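You operate a simulated robot arm through the tools that you are given. There is no shell and no other tool.

You run a simulated robot arm. Do the job below in one go: nothing can be reset, and whatever is moved stays where it is left.

TASK
Set the drying cabinet as its card says and switch it on.
Fine: shut the drawer and set heat and vent before you switch on; the pots stay on their board.
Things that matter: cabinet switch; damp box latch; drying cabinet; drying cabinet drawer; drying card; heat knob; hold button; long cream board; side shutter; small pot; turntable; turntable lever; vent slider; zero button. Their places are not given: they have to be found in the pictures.

Only the result counts: the job must be done as asked and must still hold three seconds after the hand-in. Knocking over, shifting, dropping, spilling or breaking anything else fails it.

THE ROBOT
A 6-joint arm with a two-finger parallel gripper, fixed in place. Base frame: the origin is at the foot of the arm, x ahead of it, y to its left, z up. Readings come in cm, degrees, newtons and seconds.
With the tool pointing down near the work surface it reaches from about 10 to 56 cm from the base axis. Its first joint turns from -115.0 to 115.0 degrees. Payload 3.43 kg.
The tool frame sits at the grasp point between the pads (the TCP): z along the fingers, y along the line on which they close. The tips reach 3.4 cm beyond it. The gripper opens to 12.8 cm. The fingers are 2.4 cm wide and 1.2 cm thick; the gripper's body (4.8 by 13 cm) begins 9.6 cm behind the TCP.
Orientation is that of the tool frame in the base frame, as a unit quaternion [x, y, z, w]. With the fingers straight down and closing along the base's y, the tool's x points along the base's -x, its y along +y and its z along -z.

THE INTERFACE
- The arm moves only by the tool apply_moves. Its argument "rows" is a list of rows, each an object of numbers (a shift or turn left out is 0, a gripper value left out holds the last): "tx", "ty", "tz": the shift along the tool's x, y, z in cm; "rx", "ry", "rz": the turn, a rotation vector about the tool's x, y, z in degrees; "gripper": the opening in per cent of the stroke, from 0 (shut) to 100 (fully open). In form: [{"tx": .., "ty": .., "tz": .., "rx": .., "ry": .., "rz": .., "gripper": ..}, ...]. A call has 1 to 20 rows; each row is the pose to reach, as a shift and turn from the pose commanded when the call began, along the tool's axes at that moment. Rows are played at 5 a second. More than 5 cm and 8.6 degrees between two rows, or a gripper value outside its range, and nothing of the call is played. A pose out of reach is approached as far as the arm can. The call stops where the force on the tool passes 40 N (or 10 N more than at its start, if that is more) or the arm is blocked; 0.2 s more then pass. The fingers move at their own pace (about 15.3 cm/s each) and stop on an object; they squeeze with about 43 N. The grip force told is the motor's: it shows also when the fingers shut on nothing. Time passes only in rows, and 0.2 s behind the last, so rows that repeat a pose let the fingers close. It gives the time, the measured TCP pose, the force on the tool (base axes), the opening and the grip force at its end, in the units of the frame above (readings bear some noise), with the torque about the TCP (base axes, N m) and any sound that the robot's microphone picked up.
- Cameras (640 x 400 px; columns grow to the right, rows downward): "scene" is fixed at [39.89, -50.09, 137.45]; the picture's right is [0.88, 0.48, 0.00], its down [0.40, -0.72, -0.56] and it looks along [-0.27, 0.49, -0.83] (base axes); focal length 214 px, centre (320, 200). "wrist" rides on the gripper at [7.6, -1.1, -16] in the tool frame; the picture's right is [0.15, 0.99, 0.00], its down [-0.88, 0.13, -0.46] and it looks along [-0.45, 0.07, 0.89] (tool axes); focal length 234 px, centre (320, 200).
- camera(camera): a new picture of that camera. The clock stands still meanwhile.
- slide_trunk(by): slides the trunk up (or, below 0, down) by that many cm; the arm rides with it, the base frame stays. It gives what a move gives, with no picture.
- locate(camera, pixels): for up to 12 pixels [column, row] of the newest picture of that camera ("zoom" is the newest enlarged one), the place [x, y, z] in the base frame of the surface seen there, good to about 0.3 cm. The clock stands still meanwhile.
- zoom(camera, box): a new picture of the part [left, top, right, bottom] of that camera's present view, enlarged. The clock stands still meanwhile.
- finish_job(): hands the job in; it is judged then, once.

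Leave the gripper open and the arm clear of the work at the hand-in unless told otherwise.

The tools are called after "Emit:" as name(argument=value, ...) on one line, values as JSON. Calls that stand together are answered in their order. apply_moves: Moves the arm, as the interface text tells. Its arguments: {"type":"object","properties":{"rows":{"type":"array"}},"required":["rows"]} The other tools are called the same way: slide_trunk (by) slides the trunk up or down; camera (camera) takes a picture; locate (camera, pixels) gives the place of the surface under pixels of a picture; zoom (camera, box) takes an enlarged picture of a part of a camera's view; finish_job () hands the job in.

At the start:

```text
t: 0.0
ee_pos: [35.25, -26.77, 109.09]
tool_rot: [0.0, 1.0, 0.0, 0.0]
wrist_force: [-0.4, 0.4, 0.0]
wrist_torque: [0.02, -0.03, 0.01]
width: 12.81
finger_force: 0.2
trunk travel left (down, up): [-87.5, 11.5]
```

scene: 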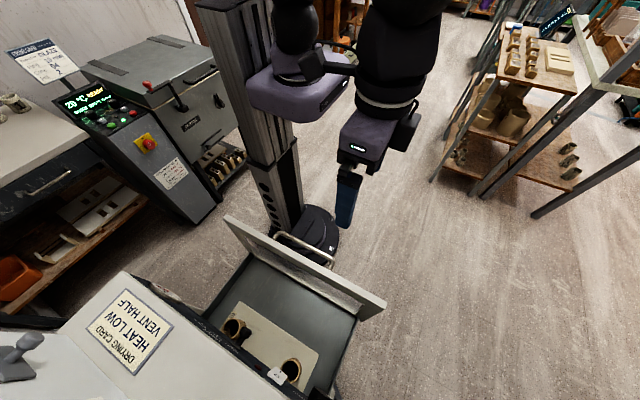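
wrist: 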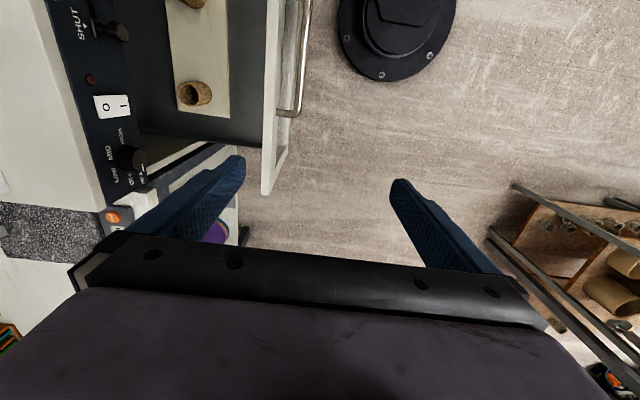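

The scene picture shows the drying card near (130,330) reading "HEAT LOW / VENT HALF", with an open drawer next to it holding a cream board with pots. I'll zoom in on the card and on the panel.

Emit:
zoom(camera="scene", box=[60, 270, 220, 400])

Emit:
zoom(camera="wrist", box=[40, 0, 320, 200])

Emit:
zoom(camera="scene", box=[180, 200, 400, 400])

```text
3.08 times, centred on (140, 335) of scene
```

zoom: 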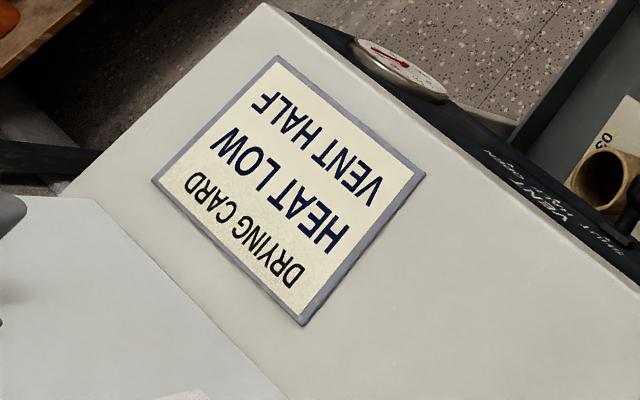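

```text
2.00 times, centred on (180, 100) of wrist
```

zoom: 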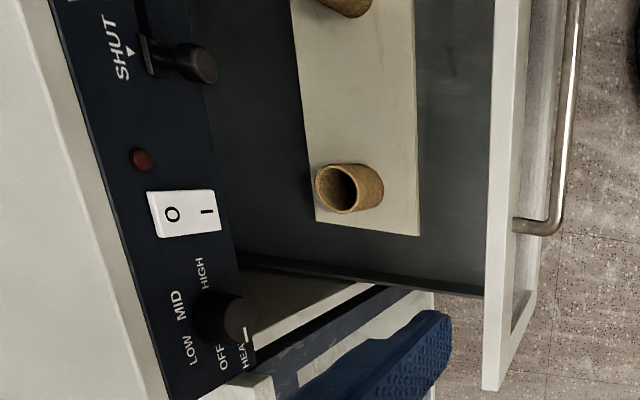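

```text
2.00 times, centred on (290, 300) of scene
```

zoom: 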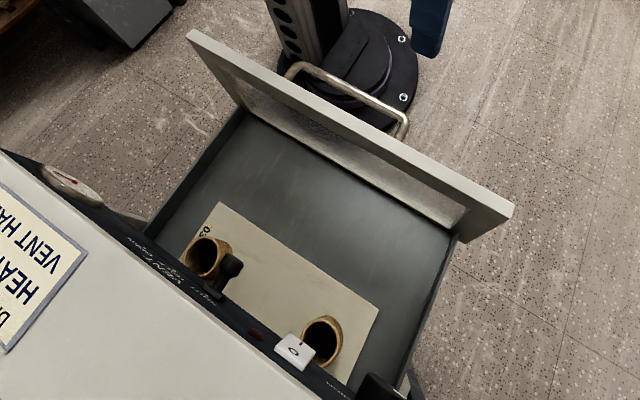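

The card reads HEAT LOW, VENT HALF. Next I'll locate the main features in the scene and wrist pictures: drawer front, handle, knob, switch, slider and card.

Emit:
locate(camera="wrist", pixels=[[112, 106], [136, 158], [120, 30], [90, 80], [105, 190], [60, 20], [302, 60], [270, 185], [279, 115], [190, 95], [200, 115], [230, 145]])

Emit:
locate(camera="scene", pixels=[[130, 330], [230, 220], [380, 305], [280, 235], [330, 262], [305, 245], [240, 328], [290, 370], [208, 320], [355, 318], [277, 377], [330, 395]])

Emit:
camera(camera="wrist")

```text
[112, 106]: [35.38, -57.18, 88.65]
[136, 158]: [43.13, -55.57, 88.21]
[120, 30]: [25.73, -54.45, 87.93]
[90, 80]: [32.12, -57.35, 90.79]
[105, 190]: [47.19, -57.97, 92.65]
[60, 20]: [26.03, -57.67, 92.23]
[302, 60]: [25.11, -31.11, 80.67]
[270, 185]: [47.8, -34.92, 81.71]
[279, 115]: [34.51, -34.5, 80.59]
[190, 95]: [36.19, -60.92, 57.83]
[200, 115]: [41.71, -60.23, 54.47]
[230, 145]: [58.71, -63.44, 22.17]
```

```text
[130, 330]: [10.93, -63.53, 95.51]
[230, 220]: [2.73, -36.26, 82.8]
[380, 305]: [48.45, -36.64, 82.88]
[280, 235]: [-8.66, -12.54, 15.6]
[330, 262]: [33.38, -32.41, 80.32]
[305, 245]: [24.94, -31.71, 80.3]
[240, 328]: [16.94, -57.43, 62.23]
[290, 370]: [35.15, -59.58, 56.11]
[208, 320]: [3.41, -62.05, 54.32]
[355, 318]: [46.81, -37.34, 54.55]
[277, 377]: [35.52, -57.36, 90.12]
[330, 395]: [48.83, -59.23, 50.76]
```

```text
taken
```

wrist: 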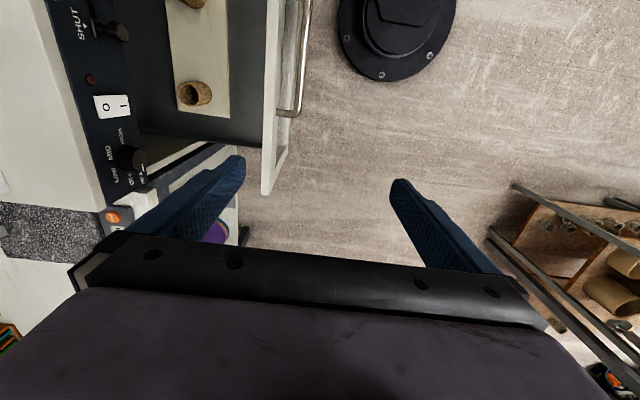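

The panel sits on the cabinet front, which faces +y at about y -57 and z 84–93. The drawer front is at about y -36, x 3 to 48. Its handle bar is at about y -31, z 80.5. I'll close the fingers and turn the tool so it points at the cabinet (base -y), keeping it high and clear.

Emit:
apply_moves(rows=[{"rx": 4.619, "ry": -4.619, "rz": 4.619, "ty": 0.3, "gripper": 0}, {"rx": 9.238, "ry": -9.238, "rz": 9.238, "ty": 0.6}, {"rx": 13.857, "ry": -13.857, "rz": 13.857, "ty": 1}, {"rx": 18.476, "ry": -18.476, "rz": 18.476, "ty": 1.5}, {"rx": 23.095, "ry": -23.095, "rz": 23.095, "ty": 2}, {"rx": 27.714, "ry": -27.714, "rz": 27.714, "ty": 2}, {"rx": 32.333, "ry": -32.333, "rz": 32.333, "ty": 2}, {"rx": 36.952, "ry": -36.952, "rz": 36.952, "ty": 2}, {"rx": 41.571, "ry": -41.571, "rz": 41.571, "ty": 2}, {"rx": 46.19, "ry": -46.19, "rz": 46.19, "ty": 2}, {"rx": 50.809, "ry": -50.809, "rz": 50.809, "ty": 2}, {"rx": 55.428, "ry": -55.428, "rz": 55.428, "ty": 2}, {"rx": 60.047, "ry": -60.047, "rz": 60.047, "ty": 2}, {"rx": 64.666, "ry": -64.666, "rz": 64.666, "ty": 2}, {"rx": 69.282, "ry": -69.282, "rz": 69.282, "ty": 2}])

```text
t: 3.2
ee_pos: [35.7, -24.66, 109.68]
tool_rot: [-0.5, -0.5, 0.501, -0.499]
wrist_force: [0.3, 0.3, -0.6]
wrist_torque: [-0.01, -0.01, -0.04]
width: 0.0
finger_force: 32.8
out of reach, approached as far as the arm can: row 8, 9, 10, 11, 15
trunk travel left (down, up): [-87.5, 11.5]
```

The tool now points at the cabinet at about (35.7, -24.7, 109.7), slightly off the commanded pose. I'll take pictures from both cameras.

Emit:
camera(camera="scene")

Emit:
camera(camera="wrist")

```text
taken
```

scene: 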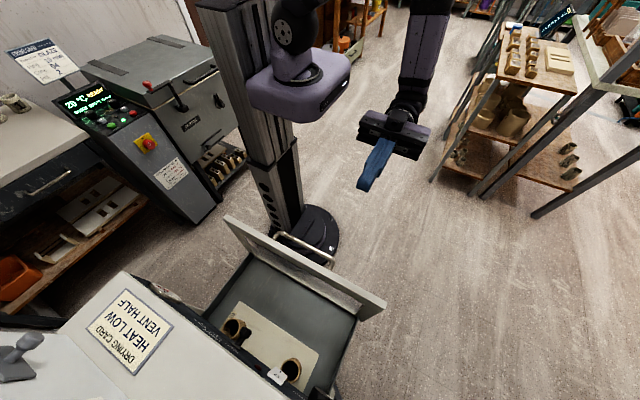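

```text
taken
```

wrist: 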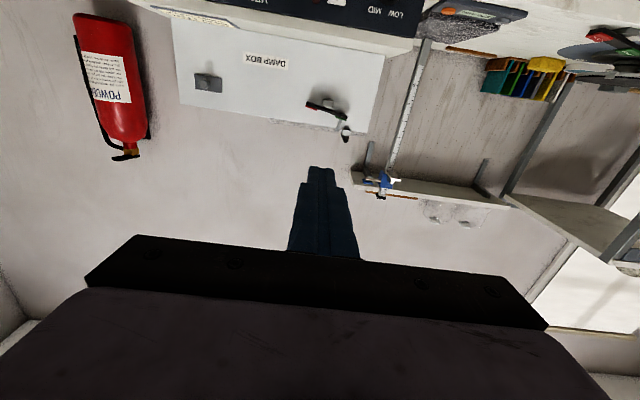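

The arm is clear and the wrist view is upside down, with the panel at the top edge. I'll lower the trunk so the hand is level with the drawer front. The tip stays at about y -28, in front of the handle at y -31.

Emit:
slide_trunk(by=-25)

Emit:
camera(camera="wrist")

Emit:
camera(camera="scene")

```text
t: 5.8
ee_pos: [35.75, -24.8, 84.55]
tool_rot: [0.5, 0.501, -0.5, 0.499]
wrist_force: [0.7, -0.1, 0.6]
wrist_torque: [0.01, 0.0, 0.0]
width: 0.01
finger_force: 33.1
trunk travel left (down, up): [-62.5, 36.5]
```

```text
taken
```

wrist: 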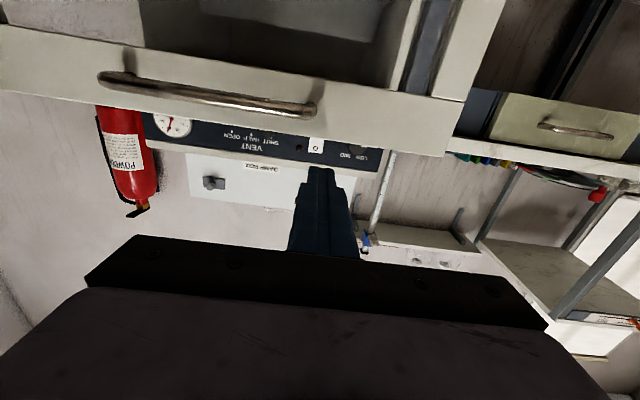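

```text
taken
```

scene: 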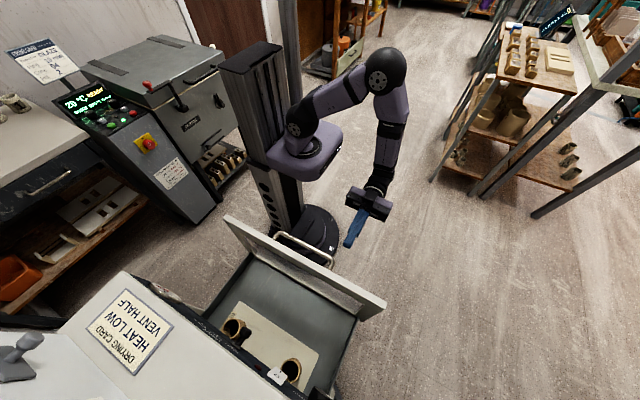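

I'll locate points on the drawer front and handle in the wrist view.

Emit:
locate(camera="wrist", pixels=[[20, 60], [200, 70], [300, 88], [430, 110], [200, 95], [310, 110], [110, 78], [270, 20], [150, 20], [410, 40], [440, 150], [200, 110]])

Emit:
zoom(camera="wrist", box=[0, 0, 520, 200])

```text
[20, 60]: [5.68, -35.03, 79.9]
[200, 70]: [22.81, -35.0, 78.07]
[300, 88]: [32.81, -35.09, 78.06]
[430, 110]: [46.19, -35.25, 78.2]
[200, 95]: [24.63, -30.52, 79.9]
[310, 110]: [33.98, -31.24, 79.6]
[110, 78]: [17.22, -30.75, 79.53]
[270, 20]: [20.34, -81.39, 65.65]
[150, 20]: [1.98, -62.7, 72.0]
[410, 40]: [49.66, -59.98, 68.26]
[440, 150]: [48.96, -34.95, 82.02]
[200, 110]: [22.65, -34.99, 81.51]
```

```text
1.23 times, centred on (260, 100) of wrist
```

zoom: 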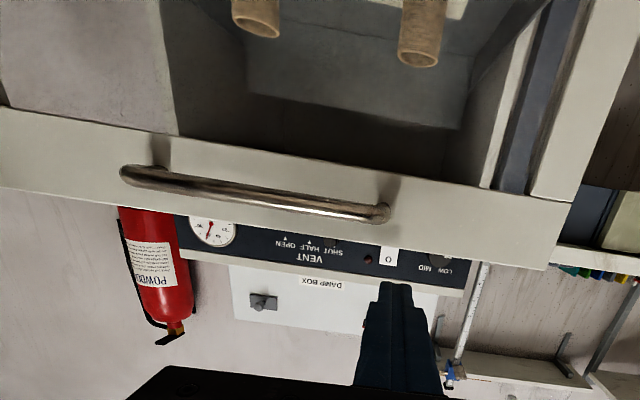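

Pots are visible below the narrow drawer front, so I need to understand how the drawer is built. I'll probe its inside in the scene view.

Emit:
locate(camera="scene", pixels=[[260, 260], [300, 275], [340, 300], [270, 300], [310, 320], [235, 285], [215, 305], [350, 325], [340, 350], [325, 375], [345, 345], [240, 310]])

Emit:
zoom(camera="scene", box=[190, 205, 400, 400])

```text
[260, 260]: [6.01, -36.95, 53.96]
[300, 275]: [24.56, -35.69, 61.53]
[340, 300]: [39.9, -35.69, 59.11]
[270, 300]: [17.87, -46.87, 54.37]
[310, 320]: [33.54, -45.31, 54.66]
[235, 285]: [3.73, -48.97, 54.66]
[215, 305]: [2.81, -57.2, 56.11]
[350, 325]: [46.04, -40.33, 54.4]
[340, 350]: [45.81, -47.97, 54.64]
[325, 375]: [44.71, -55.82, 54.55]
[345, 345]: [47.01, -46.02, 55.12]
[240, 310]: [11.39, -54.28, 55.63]
```

```text
2.05 times, centred on (295, 302) of scene
```

zoom: 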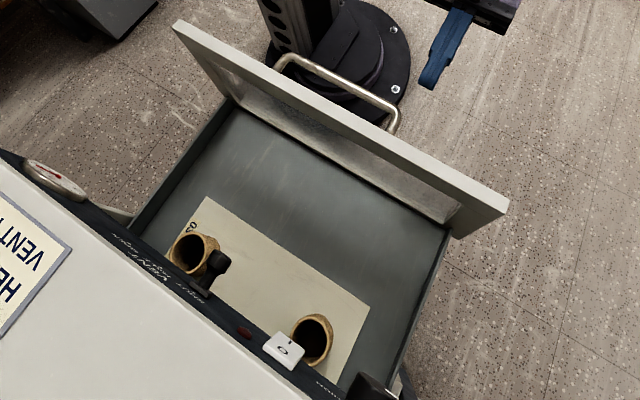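

The drawer front is a frame with a glass window. Its top rail spans z 76–82, and the handle bar runs x 17–34 at z 79.7, y -30.6. I'll line the closed fingertips up with the handle's middle (x 25.6, z 79.8) and stay clear for now.

Emit:
apply_moves(rows=[{"tx": 1.5, "ty": -3.2}, {"tx": 3, "ty": -6.4}, {"tx": 4.5, "ty": -9.8}, {"tx": 4.5, "ty": -9.8}])

Emit:
camera(camera="wrist")

```text
t: 6.8
ee_pos: [33.67, -25.03, 86.57]
tool_rot: [-0.501, -0.502, 0.502, -0.495]
wrist_force: [-0.1, -0.6, 0.1]
wrist_torque: [-0.03, -0.03, -0.01]
width: 0.0
finger_force: 33.0
out of reach, approached as far as the arm can: row 1, 2, 3, 4
trunk travel left (down, up): [-62.5, 36.5]
```

```text
taken
```

wrist: 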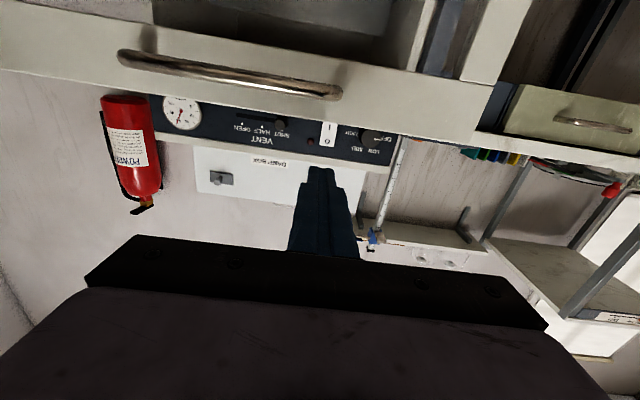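

The pose close in is out of reach for the arm (x 33.7 instead of 25.5). I'll locate the arm's shoulder and elbow in the scene picture to choose a better trunk height.

Emit:
camera(camera="scene")

Emit:
zoom(camera="scene", box=[200, 20, 460, 260])

Emit:
locate(camera="scene", pixels=[[305, 145], [295, 125], [340, 100], [380, 75], [390, 130], [375, 195], [300, 165], [255, 60]])

```text
taken
```

scene: 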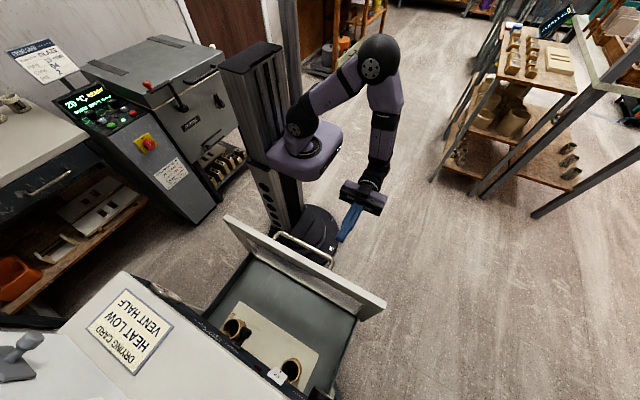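

```text
1.67 times, centred on (330, 140) of scene
```

zoom: 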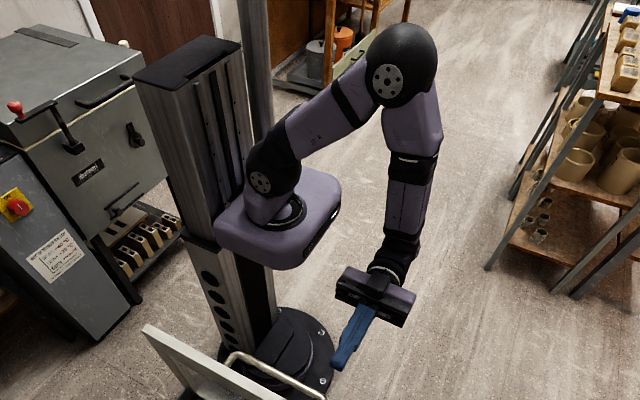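

```text
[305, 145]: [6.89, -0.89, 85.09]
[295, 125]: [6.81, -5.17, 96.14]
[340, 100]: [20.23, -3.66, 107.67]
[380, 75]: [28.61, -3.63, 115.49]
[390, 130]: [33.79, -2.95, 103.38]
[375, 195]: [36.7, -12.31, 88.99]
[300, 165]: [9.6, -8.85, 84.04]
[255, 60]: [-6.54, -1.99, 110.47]
```

Folded this close, the arm can't reach the handle's middle with a level tool. I can push nearer the handle's right end instead, around x 33. First a small safe move back to +x, to find out which commanded pose the shifts are counted from.

Emit:
apply_moves(rows=[{"ty": 3, "tx": -2}, {"ty": 6, "tx": -4}, {"ty": 8, "tx": -4}, {"ty": 8, "tx": -4}])

```text
t: 7.8
ee_pos: [42.04, -24.95, 90.31]
tool_rot: [0.5, 0.501, -0.501, 0.498]
wrist_force: [0.0, 0.0, 0.1]
wrist_torque: [-0.02, 0.03, 0.01]
width: 0.0
finger_force: 32.4
trunk travel left (down, up): [-62.5, 36.5]
```

Shifts count from the pose actually reached. I'm now at (42, -25, 90.3), and lower poses relative to the shoulder seem to be the limit. I'll drop the trunk by 10.5 cm to bring the hand to z ≈ 79.8 with the same arm shape, then move sideways to about x 33.

Emit:
slide_trunk(by=-10.5)

Emit:
apply_moves(rows=[{"ty": -3}, {"ty": -6}, {"ty": -9}, {"ty": -9}])

```text
t: 9.2
ee_pos: [42.06, -24.97, 79.91]
tool_rot: [-0.501, -0.5, 0.501, -0.498]
wrist_force: [-0.2, 0.6, 0.4]
wrist_torque: [-0.01, 0.01, 0.0]
width: 0.02
finger_force: 32.6
trunk travel left (down, up): [-52.0, 47.0]
```

```text
t: 10.2
ee_pos: [32.9, -25.0, 80.2]
tool_rot: [-0.501, -0.5, 0.501, -0.498]
wrist_force: [0.1, 0.3, 0.3]
wrist_torque: [-0.01, -0.01, 0.01]
width: 0.01
finger_force: 32.1
trunk travel left (down, up): [-52.0, 47.0]
```

That works: (32.9, -25, 80.2) is reached. I'll try to get closer to the handle's middle.

Emit:
apply_moves(rows=[{"ty": -2.5, "tz": 0.3}, {"ty": -5, "tz": 0.8}, {"ty": -7, "tz": 1.2, "tx": 0.4}, {"ty": -7, "tz": 1.2, "tx": 0.4}])

Emit:
camera(camera="wrist")

Emit:
camera(camera="scene")

```text
t: 11.2
ee_pos: [29.27, -26.11, 79.54]
tool_rot: [-0.501, -0.5, 0.502, -0.497]
wrist_force: [0.5, 0.6, 0.1]
wrist_torque: [0.02, -0.01, 0.02]
width: 0.0
finger_force: 32.8
out of reach, approached as far as the arm can: row 2, 3, 4
trunk travel left (down, up): [-52.0, 47.0]
```

```text
taken
```

wrist: 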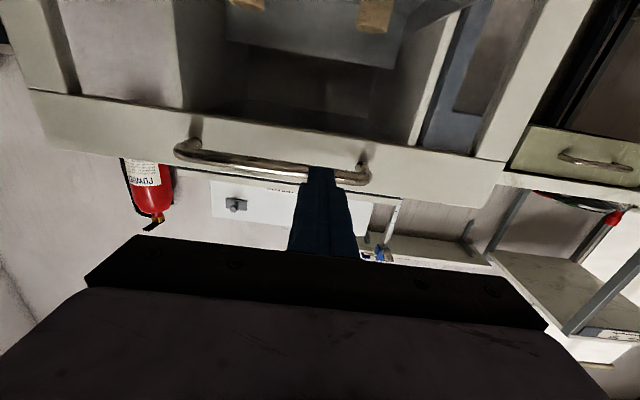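

```text
taken
```

scene: 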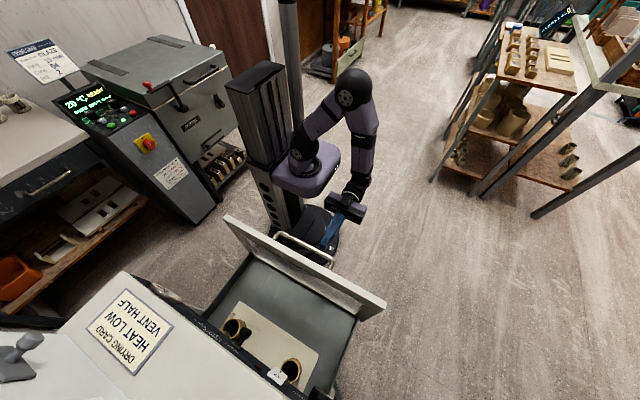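

The closed fingertips are at (29.3, -29.5, 79.5), about 1 cm in front of the handle bar and level with it. I'll push the drawer slowly toward -y.

Emit:
apply_moves(rows=[{"tz": 0.3}, {"tz": 0.6}, {"tz": 0.9}, {"tz": 1.2}, {"tz": 1.6}, {"tz": 2.0}, {"tz": 2.5}, {"tz": 3.0}, {"tz": 3.5}, {"tz": 4.0}, {"tz": 4.5}, {"tz": 5.0}, {"tz": 5.5}, {"tz": 6.0}, {"tz": 6.5}, {"tz": 7.0}, {"tz": 7.5}, {"tz": 8.0}, {"tz": 8.5}, {"tz": 9.0}])

Emit:
camera(camera="scene")

```text
t: 15.3
ee_pos: [29.13, -34.96, 79.4]
tool_rot: [-0.501, -0.5, 0.501, -0.498]
wrist_force: [0.1, 1.1, 1.2]
wrist_torque: [-0.05, -0.06, 0.05]
width: 0.0
finger_force: 33.2
trunk travel left (down, up): [-52.0, 47.0]
```

```text
taken
```

scene: 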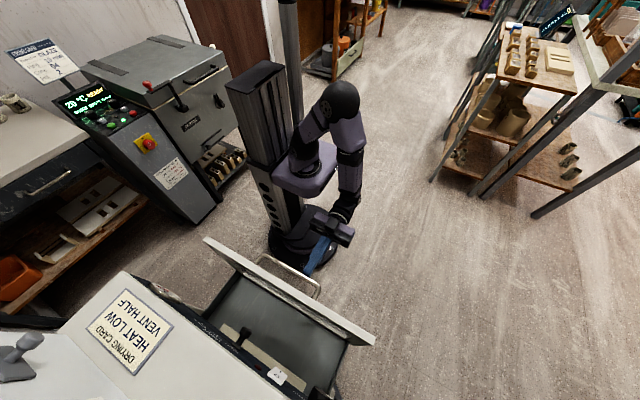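

The drawer is sliding in with almost no force, about 8 cm so far. I'll keep pushing at the same pace.

Emit:
apply_moves(rows=[{"tz": 0.4}, {"tz": 0.9}, {"tz": 1.4}, {"tz": 1.9}, {"tz": 2.4}, {"tz": 2.9}, {"tz": 3.4}, {"tz": 3.9}, {"tz": 4.4}, {"tz": 4.9}, {"tz": 5.4}, {"tz": 5.9}, {"tz": 6.4}, {"tz": 6.9}, {"tz": 7.4}, {"tz": 7.9}, {"tz": 8.4}, {"tz": 8.9}, {"tz": 9.3}, {"tz": 9.6}])

Emit:
camera(camera="scene")

Emit:
camera(camera="wrist")

```text
t: 19.6
ee_pos: [29.18, -44.61, 79.43]
tool_rot: [-0.5, -0.501, 0.501, -0.498]
wrist_force: [1.1, 1.7, -1.1]
wrist_torque: [0.03, 0.03, 0.05]
width: 0.0
finger_force: 33.2
trunk travel left (down, up): [-52.0, 47.0]
```

```text
taken
```

scene: 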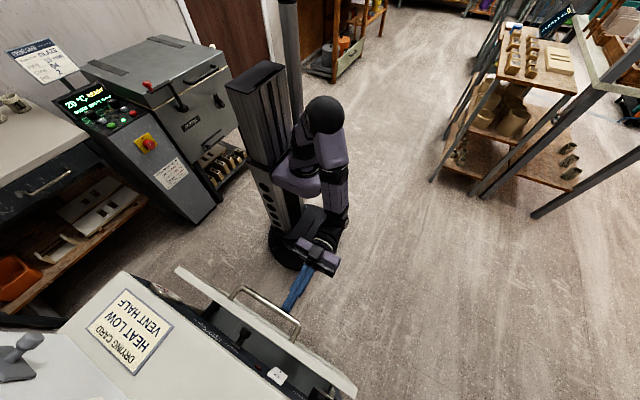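

```text
taken
```

wrist: 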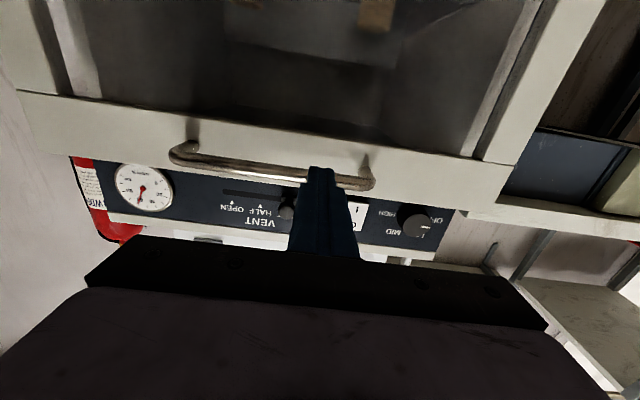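

The drawer is nearly in: the handle is at about y -48 and its front at about y -53. I'll continue slowly until it meets the stop.

Emit:
apply_moves(rows=[{"tz": 0.4}, {"tz": 0.8}, {"tz": 1.2}, {"tz": 1.6}, {"tz": 2.0}, {"tz": 2.4}, {"tz": 2.8}, {"tz": 3.2}, {"tz": 3.6}, {"tz": 4.0}, {"tz": 4.4}, {"tz": 4.8}, {"tz": 5.2}, {"tz": 5.6}, {"tz": 6.0}, {"tz": 6.4}, {"tz": 6.8}, {"tz": 7.2}, {"tz": 7.6}, {"tz": 8.0}])

Emit:
camera(camera="scene")

Emit:
camera(camera="wrist")

```text
t: 22.9
ee_pos: [29.0, -50.21, 79.42]
tool_rot: [-0.5, -0.501, 0.501, -0.498]
wrist_force: [-4.1, 26.2, 6.3]
wrist_torque: [-0.33, -0.06, -0.06]
width: 0.0
finger_force: 32.8
trunk travel left (down, up): [-52.0, 47.0]
stopped in row 16: the force on the tool passed its limit at 46 N (the readings are from after the stop); the commanded pose is now the measured one
```

```text
taken
```

scene: 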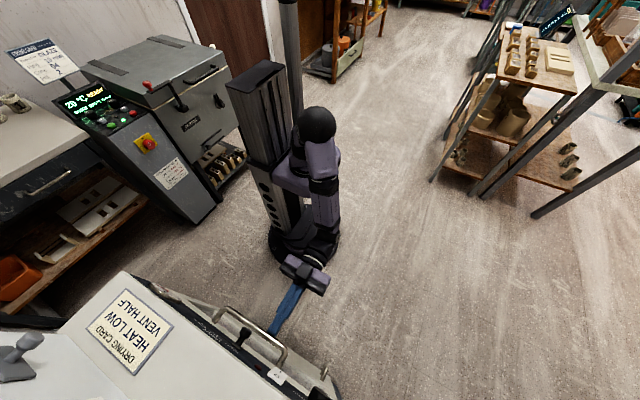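

```text
taken
```

wrist: 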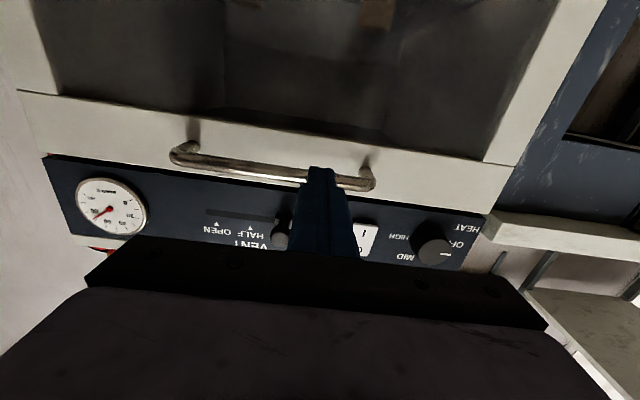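

The drawer met a hard stop with the fingertips at y ≈ -53.6. I'll back off and check that it is really shut and stays shut.

Emit:
apply_moves(rows=[{"tz": -1}, {"tz": -3}, {"tz": -5}, {"tz": -7}, {"tz": -7}])

Emit:
camera(camera="wrist")

Emit:
zoom(camera="scene", box=[140, 270, 360, 400])

Emit:
locate(camera="scene", pixels=[[165, 290], [190, 300], [300, 358], [335, 385], [322, 372], [310, 375], [240, 335], [275, 377], [250, 325], [215, 312]])

```text
t: 24.1
ee_pos: [29.04, -43.64, 79.27]
tool_rot: [0.501, 0.503, -0.5, 0.496]
wrist_force: [0.2, 0.6, 0.3]
wrist_torque: [-0.02, 0.0, 0.0]
width: 0.0
finger_force: 32.4
trunk travel left (down, up): [-52.0, 47.0]
```

```text
taken
```

wrist: 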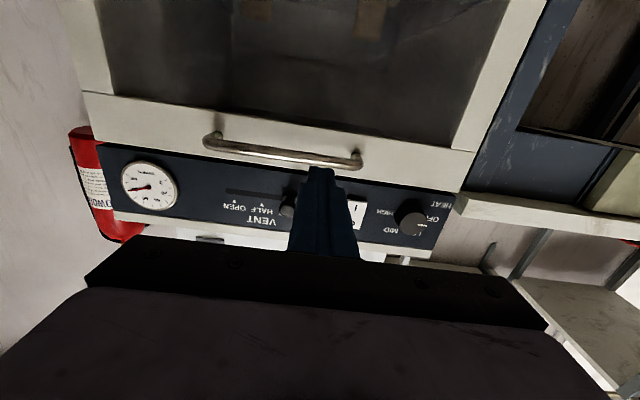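

```text
2.91 times, centred on (250, 335) of scene
```

zoom: 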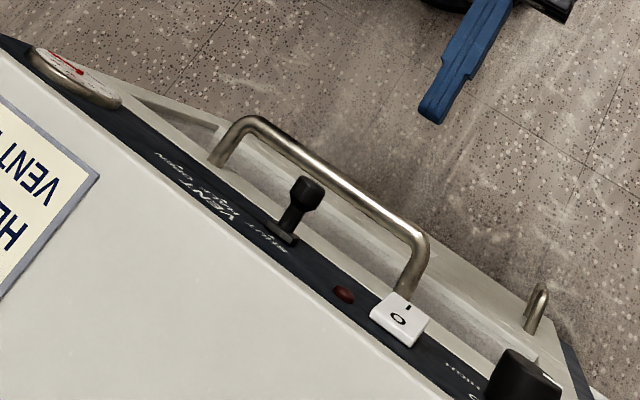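

```text
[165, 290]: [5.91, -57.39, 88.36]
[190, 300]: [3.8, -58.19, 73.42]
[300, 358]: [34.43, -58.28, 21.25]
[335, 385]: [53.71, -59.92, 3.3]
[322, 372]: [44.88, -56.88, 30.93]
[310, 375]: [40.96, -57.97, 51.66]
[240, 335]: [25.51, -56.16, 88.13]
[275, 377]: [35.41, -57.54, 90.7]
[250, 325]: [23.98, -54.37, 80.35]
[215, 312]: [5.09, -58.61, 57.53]
```

The drawer stayed put. I'll zoom on the drawer edges for any gap, and on the panel.

Emit:
zoom(camera="wrist", box=[60, 60, 320, 240])

Emit:
zoom(camera="wrist", box=[330, 60, 560, 260])

Emit:
locate(camera="wrist", pixels=[[95, 120], [85, 60], [120, 115], [300, 130], [460, 170], [500, 120], [515, 130], [120, 160], [440, 230], [430, 192], [240, 190], [480, 60]])

```text
2.22 times, centred on (190, 150) of wrist
```

zoom: 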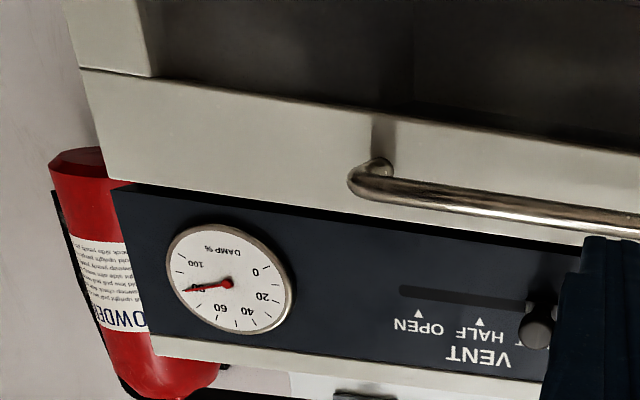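

```text
2.00 times, centred on (445, 160) of wrist
```

zoom: 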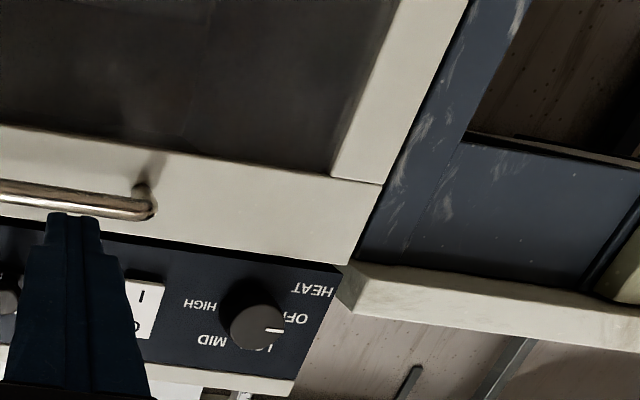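

```text
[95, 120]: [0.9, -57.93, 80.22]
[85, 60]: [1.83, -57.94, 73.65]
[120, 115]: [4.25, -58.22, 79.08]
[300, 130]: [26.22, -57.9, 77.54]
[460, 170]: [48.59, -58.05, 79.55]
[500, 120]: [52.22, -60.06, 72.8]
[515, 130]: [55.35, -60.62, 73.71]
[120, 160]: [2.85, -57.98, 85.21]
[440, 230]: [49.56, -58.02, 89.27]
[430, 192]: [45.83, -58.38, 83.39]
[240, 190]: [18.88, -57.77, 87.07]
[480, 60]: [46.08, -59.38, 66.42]
```

The drawer front and the control panel are flush at y ≈ -58, so the drawer is shut. I'll back off a little more and raise the trunk 9 cm for a good view of the controls.

Emit:
apply_moves(rows=[{"tz": -1.5}, {"tz": -3}, {"tz": -3}])

Emit:
slide_trunk(by=9)

Emit:
camera(camera="wrist")

Emit:
zoom(camera="wrist", box=[340, 90, 500, 190])

Emit:
zoom(camera="wrist", box=[200, 90, 360, 190])

```text
t: 24.9
ee_pos: [29.16, -40.55, 79.08]
tool_rot: [0.501, 0.503, -0.5, 0.496]
wrist_force: [-0.1, 0.3, -0.3]
wrist_torque: [0.0, 0.0, 0.05]
width: 0.0
finger_force: 33.3
trunk travel left (down, up): [-52.0, 47.0]
```

```text
t: 26.1
ee_pos: [29.07, -40.63, 88.12]
tool_rot: [0.5, 0.503, -0.499, 0.498]
wrist_force: [-0.4, -0.3, -0.2]
wrist_torque: [-0.01, 0.02, 0.02]
width: 0.0
finger_force: 33.0
trunk travel left (down, up): [-61.0, 38.0]
```

```text
taken
```

wrist: 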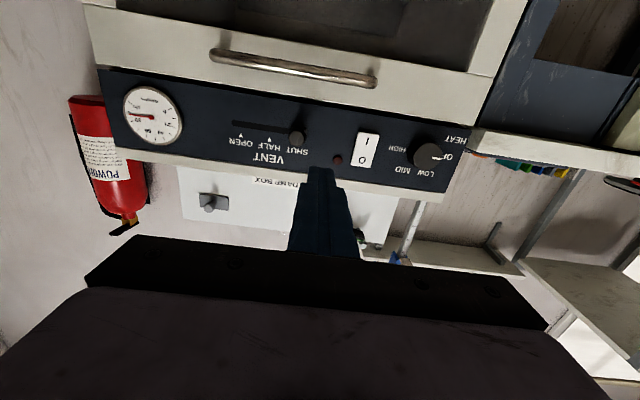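

```text
4.00 times, centred on (420, 140) of wrist
```

zoom: 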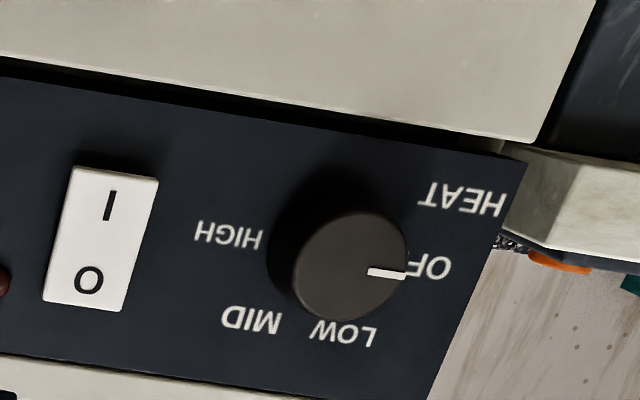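

```text
4.00 times, centred on (280, 140) of wrist
```

zoom: 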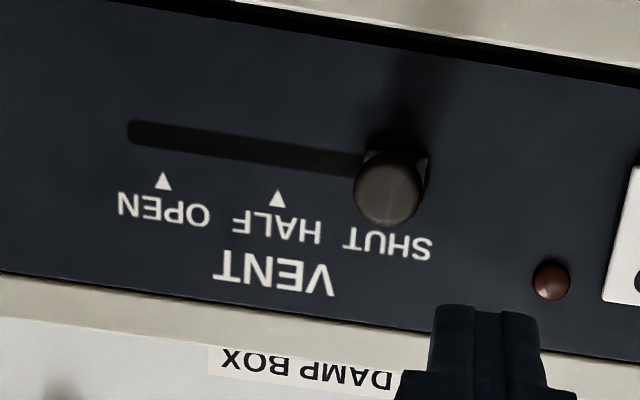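

In the upside-down view the heat pointer is at OFF, the vent slider is at SHUT, and the switch shows I (lower side) and O. I'll locate the slider, its triangle marks and the slot on this zoom, then the knob and its labels.

Emit:
locate(camera="zoom", pixels=[[388, 195], [388, 185], [130, 132], [360, 165], [163, 181], [278, 199], [410, 165], [165, 208], [278, 228], [388, 245], [300, 155], [550, 280]])

Emit:
zoom(camera="wrist", box=[340, 90, 500, 190])

Emit:
locate(camera="zoom", pixels=[[345, 265], [372, 272], [402, 273], [300, 270], [355, 218], [340, 318], [435, 267], [345, 333], [250, 322], [228, 236], [110, 205], [90, 280]])

```text
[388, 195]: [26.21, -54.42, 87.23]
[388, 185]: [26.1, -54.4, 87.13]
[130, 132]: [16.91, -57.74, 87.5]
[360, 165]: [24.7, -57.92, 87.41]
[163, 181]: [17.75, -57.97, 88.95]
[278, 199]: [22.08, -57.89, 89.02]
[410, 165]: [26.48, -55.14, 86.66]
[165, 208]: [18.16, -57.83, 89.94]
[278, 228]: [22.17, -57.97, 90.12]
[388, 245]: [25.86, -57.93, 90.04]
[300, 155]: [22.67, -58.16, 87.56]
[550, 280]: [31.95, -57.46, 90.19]
```

```text
4.00 times, centred on (420, 140) of wrist
```

zoom: 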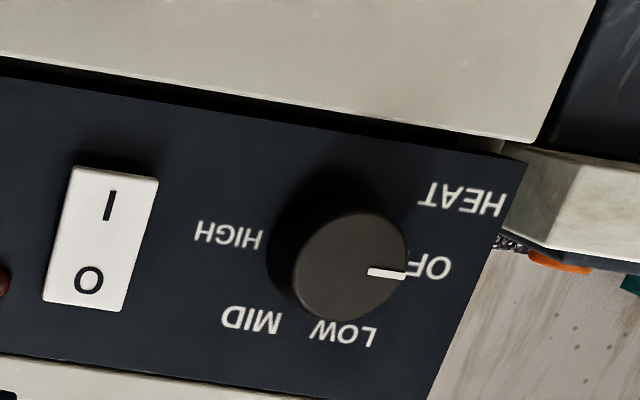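

```text
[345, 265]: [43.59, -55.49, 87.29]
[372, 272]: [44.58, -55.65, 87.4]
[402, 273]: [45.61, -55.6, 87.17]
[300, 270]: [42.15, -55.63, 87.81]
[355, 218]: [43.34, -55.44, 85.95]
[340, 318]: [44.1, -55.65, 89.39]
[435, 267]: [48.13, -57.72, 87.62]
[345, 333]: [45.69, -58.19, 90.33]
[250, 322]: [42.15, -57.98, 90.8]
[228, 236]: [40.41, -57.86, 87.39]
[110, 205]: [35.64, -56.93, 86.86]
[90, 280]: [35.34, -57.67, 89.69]
```

Knob: face at y ≈ -55.5, centre ≈ (44, 87.5), with OFF pointing +x, LOW about 60° up from it, then MID and HIGH at 60° steps. Slider head: ≈ (26.2, -54.4, 87.2), with HALF at x ≈ 22.1 and OPEN at x ≈ 17.75. I'll do the vent first, lining up in front of the slider with the fingers part open.

Emit:
apply_moves(rows=[{"ty": -1.5, "tx": 0.5, "tz": 1.5, "gripper": 36}, {"ty": -2.87, "tx": 0.92, "tz": 3.5}, {"ty": -2.87, "tx": 0.92, "tz": 5.4}, {"ty": -2.87, "tx": 0.92, "tz": 5.4}, {"ty": -2.87, "tx": 0.92, "tz": 5.4}])

Emit:
camera(camera="wrist")

Emit:
zoom(camera="wrist", box=[240, 100, 400, 200])

```text
t: 27.3
ee_pos: [26.3, -45.75, 87.16]
tool_rot: [0.5, 0.504, -0.5, 0.496]
wrist_force: [-0.3, -0.4, 0.4]
wrist_torque: [0.0, 0.01, -0.01]
width: 4.64
finger_force: 0.0
trunk travel left (down, up): [-61.0, 38.0]
```

```text
taken
```

wrist: 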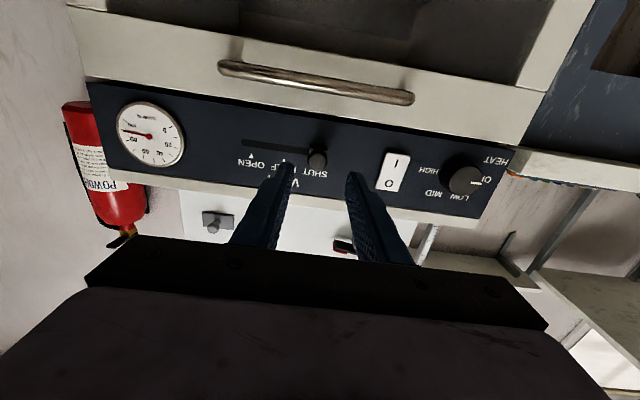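

```text
4.00 times, centred on (320, 150) of wrist
```

zoom: 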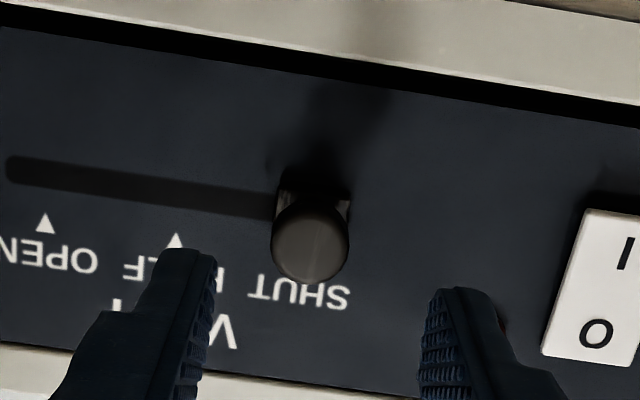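

The fingers straddle the slider head. I'll relocate the head and the marks from this closer view.

Emit:
locate(camera="zoom", pixels=[[310, 243], [310, 215], [275, 243], [345, 243], [310, 275], [45, 223], [175, 240], [10, 170], [270, 205], [615, 255], [595, 335], [285, 185]])

```text
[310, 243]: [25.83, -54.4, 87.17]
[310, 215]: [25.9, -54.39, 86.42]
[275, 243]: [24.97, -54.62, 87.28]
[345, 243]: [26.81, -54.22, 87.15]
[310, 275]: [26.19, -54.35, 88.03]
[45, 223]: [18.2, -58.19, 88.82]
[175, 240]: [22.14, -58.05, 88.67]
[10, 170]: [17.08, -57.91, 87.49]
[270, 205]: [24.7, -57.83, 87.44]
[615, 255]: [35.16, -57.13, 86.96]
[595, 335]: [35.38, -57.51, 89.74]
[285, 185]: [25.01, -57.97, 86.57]
```

The slider head's centre is at x ≈ 25.95, z ≈ 87.2. I'll move in to y ≈ -53.4 and close the fingers on it.

Emit:
apply_moves(rows=[{"ty": -0.3, "tz": 2}, {"ty": -0.3, "tz": 4}, {"ty": -0.3, "tz": 6}, {"ty": -0.3, "tz": 7}, {"ty": -0.3, "tz": 7.6}, {"ty": -0.3, "tz": 7.6}])

Emit:
camera(camera="wrist")

Emit:
zoom(camera="scene", box=[180, 290, 300, 400])

```text
t: 28.7
ee_pos: [26.08, -53.65, 87.09]
tool_rot: [0.501, 0.503, -0.5, 0.497]
wrist_force: [-0.1, -0.6, -0.9]
wrist_torque: [0.0, -0.02, 0.0]
width: 4.61
finger_force: 0.0
trunk travel left (down, up): [-61.0, 38.0]
```

```text
taken
```

wrist: 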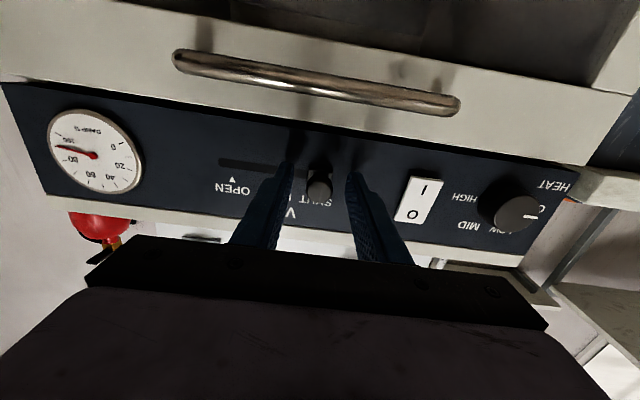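

```text
3.64 times, centred on (240, 345) of scene
```

zoom: 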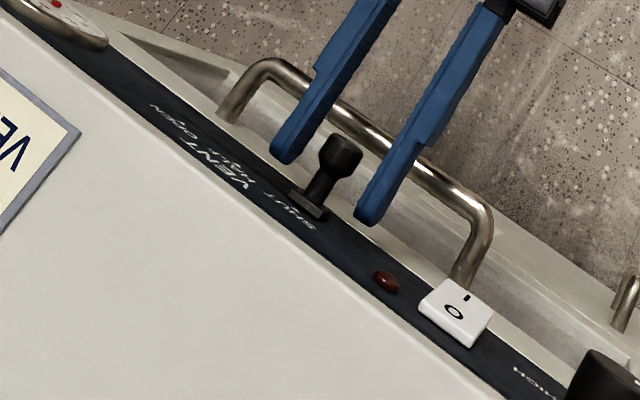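

The fingers sit on either side of the slider head, about 1 cm off the panel. I'll close on it now.

Emit:
apply_moves(rows=[{"gripper": 20}, {"gripper": 10}, {"gripper": 0}, {"gripper": 0}, {"gripper": 0}])

```text
t: 29.9
ee_pos: [25.97, -53.61, 87.17]
tool_rot: [0.501, 0.503, -0.5, 0.496]
wrist_force: [0.7, -0.8, -0.5]
wrist_torque: [0.02, 0.01, -0.04]
width: 2.04
finger_force: 45.4
trunk travel left (down, up): [-61.0, 38.0]
```

I have hold of the slider (width 2.04 cm, at x 25.97). I'll slide it toward -x by about 3.95 cm to the HALF mark.

Emit:
apply_moves(rows=[{"ty": -0.5}, {"ty": -1.0}, {"ty": -1.5}, {"ty": -2.0}, {"ty": -2.5}, {"ty": -3.0}, {"ty": -3.5}, {"ty": -3.95}, {"ty": -3.95}])

Emit:
camera(camera="wrist")

Emit:
zoom(camera="scene", box=[180, 290, 300, 400])

```text
t: 31.9
ee_pos: [21.88, -53.59, 87.15]
tool_rot: [0.501, 0.503, -0.5, 0.496]
wrist_force: [0.3, -10.0, 0.8]
wrist_torque: [-0.08, -0.01, 0.05]
width: 2.03
finger_force: 44.7
trunk travel left (down, up): [-61.0, 38.0]
```

```text
taken
```

wrist: 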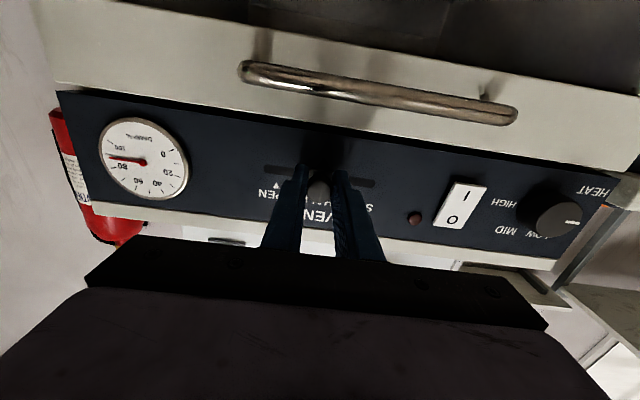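

```text
3.64 times, centred on (240, 345) of scene
```

zoom: 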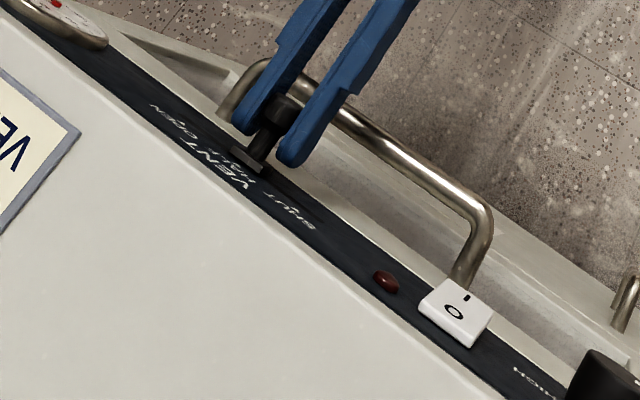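

The slider moved with the hand to x ≈ 21.9. I'll release it, back off and check it against the HALF mark.

Emit:
apply_moves(rows=[{"gripper": 10}, {"gripper": 25}, {"gripper": 30}, {"gripper": 30, "tz": -2}, {"gripper": 30, "tz": -5}, {"tz": -8}, {"tz": -9}])

Emit:
camera(camera="wrist")

Emit:
zoom(camera="wrist", box=[240, 90, 400, 190])

```text
t: 33.5
ee_pos: [22.63, -44.93, 88.28]
tool_rot: [0.501, 0.504, -0.501, 0.494]
wrist_force: [0.1, 0.1, 0.0]
wrist_torque: [0.0, -0.02, -0.01]
width: 3.82
finger_force: 0.1
out of reach, approached as far as the arm can: row 6, 7
trunk travel left (down, up): [-61.0, 38.0]
```

```text
taken
```

wrist: 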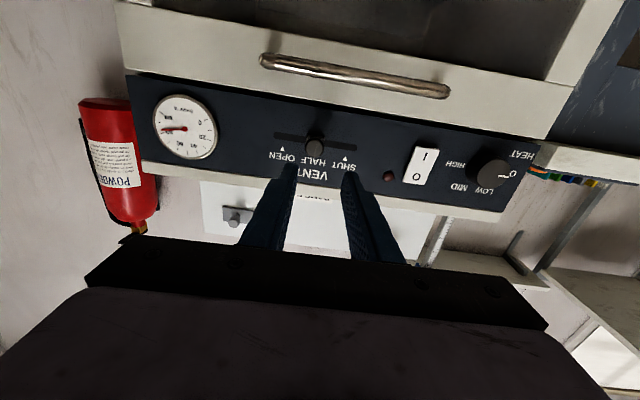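

```text
4.00 times, centred on (320, 140) of wrist
```

zoom: 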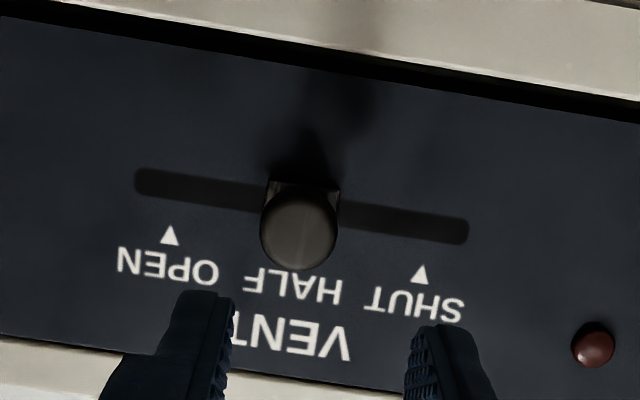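

Emit:
locate(camera="zoom", pixels=[[299, 232], [268, 182], [338, 192], [170, 236], [421, 276], [135, 180], [468, 230], [290, 285], [267, 235], [331, 235]])

```text
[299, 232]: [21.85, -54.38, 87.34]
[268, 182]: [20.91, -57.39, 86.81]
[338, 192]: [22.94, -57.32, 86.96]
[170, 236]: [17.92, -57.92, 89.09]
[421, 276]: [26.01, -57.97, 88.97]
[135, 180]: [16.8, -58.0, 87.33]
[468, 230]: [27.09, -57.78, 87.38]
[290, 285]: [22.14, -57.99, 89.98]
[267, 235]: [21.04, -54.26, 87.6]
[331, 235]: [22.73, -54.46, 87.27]
```

The slider sits at x ≈ 21.9. SHUT is at 26.0 and OPEN at 17.9, so it is at HALF. Next is the heat knob: I'll move across to x ≈ 44 with the fingers open wider and the tips well off the panel.

Emit:
apply_moves(rows=[{"ty": 3.5, "tx": 0.2, "gripper": 48}, {"ty": 7, "tx": 0.4}, {"ty": 10.5, "tx": 0.5}, {"ty": 14, "tx": 0.6}, {"ty": 17.5, "tx": 0.7}, {"ty": 21.3, "tx": 0.7}, {"ty": 21.3, "tx": 0.7}])

Emit:
camera(camera="wrist")

Emit:
zoom(camera="wrist", box=[240, 90, 400, 190])

```text
t: 35.1
ee_pos: [43.96, -44.87, 87.44]
tool_rot: [0.501, 0.503, -0.5, 0.496]
wrist_force: [0.0, 0.7, 0.1]
wrist_torque: [-0.04, 0.02, 0.01]
width: 6.13
finger_force: 0.0
trunk travel left (down, up): [-61.0, 38.0]
```

```text
taken
```

wrist: 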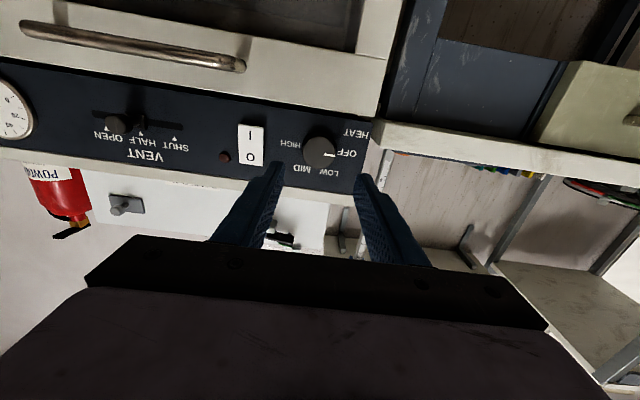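

```text
4.00 times, centred on (320, 140) of wrist
```

zoom: 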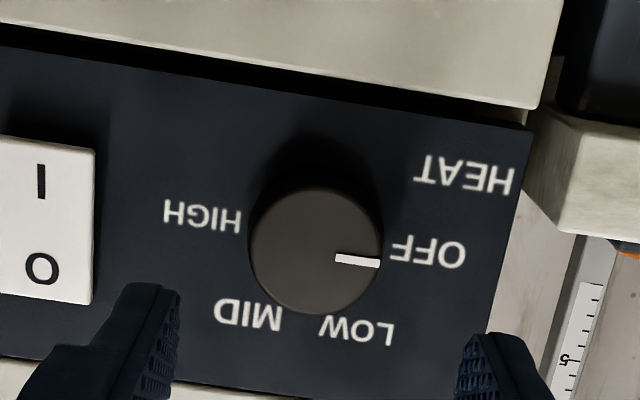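

Emit:
locate(camera="zoom", pixels=[[315, 250], [258, 245], [378, 255], [315, 192], [315, 308], [340, 259], [375, 264], [428, 254], [357, 332], [248, 317], [202, 217], [290, 200]])

```text
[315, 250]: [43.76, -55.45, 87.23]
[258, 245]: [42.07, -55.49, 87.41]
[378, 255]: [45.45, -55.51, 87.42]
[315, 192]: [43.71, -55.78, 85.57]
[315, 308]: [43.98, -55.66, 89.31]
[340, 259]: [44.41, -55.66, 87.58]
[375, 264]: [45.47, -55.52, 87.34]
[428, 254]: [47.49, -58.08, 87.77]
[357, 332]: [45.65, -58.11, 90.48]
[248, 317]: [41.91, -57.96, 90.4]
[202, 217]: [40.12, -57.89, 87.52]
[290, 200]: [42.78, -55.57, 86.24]
```

Knob centre ≈ (43.8, 87.45), face at y -55.5, pointer exactly at OFF (toward +x), LOW 60° up from that. I'll pre-turn the hand -30° and move in around the knob with the tips about 0.6 cm off the panel.

Emit:
apply_moves(rows=[{"rz": -7.5, "ty": -0.15}, {"rz": -15, "ty": -0.15}, {"rz": -22.5, "ty": -0.15, "tz": 1}, {"rz": -30, "ty": -0.15, "tz": 3}, {"rz": -30, "ty": -0.15, "tz": 5}, {"rz": -30, "ty": -0.15, "tz": 7}, {"rz": -30, "ty": -0.15, "tz": 8.3}, {"rz": -30, "ty": -0.15, "tz": 9.1}, {"rz": -30, "ty": -0.15, "tz": 9.1}])

Emit:
camera(camera="wrist")

Emit:
zoom(camera="scene", box=[240, 300, 380, 400])

```text
t: 37.1
ee_pos: [43.82, -54.28, 87.58]
tool_rot: [0.353, 0.616, -0.611, 0.35]
wrist_force: [0.5, 0.1, -1.6]
wrist_torque: [0.01, 0.01, 0.02]
width: 6.11
finger_force: 0.0
trunk travel left (down, up): [-61.0, 38.0]
```

```text
taken
```

wrist: 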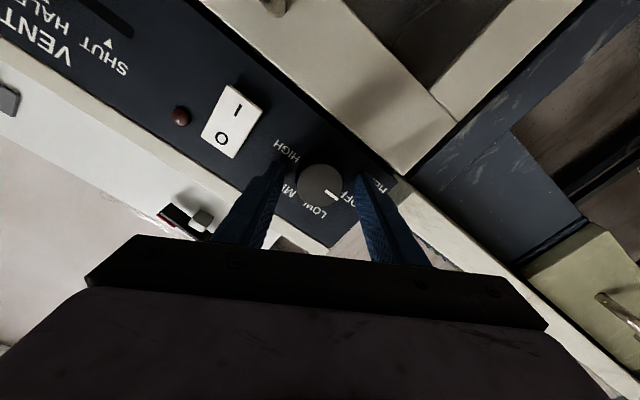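

```text
4.00 times, centred on (310, 350) of scene
```

zoom: 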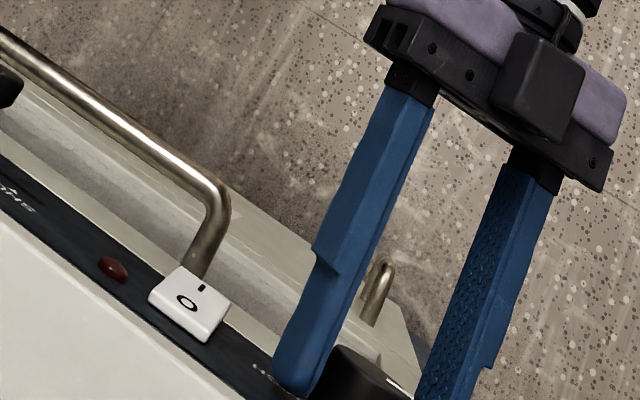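

The fingers straddle the knob with no contact force. I'll close on it.

Emit:
apply_moves(rows=[{"gripper": 38}, {"gripper": 30}, {"gripper": 20}, {"gripper": 10}, {"gripper": 10}])

```text
t: 38.3
ee_pos: [43.89, -54.18, 87.48]
tool_rot: [0.353, 0.616, -0.611, 0.351]
wrist_force: [-1.3, -0.5, -0.6]
wrist_torque: [-0.03, -0.07, -0.04]
width: 4.12
finger_force: 45.0
trunk travel left (down, up): [-61.0, 38.0]
```

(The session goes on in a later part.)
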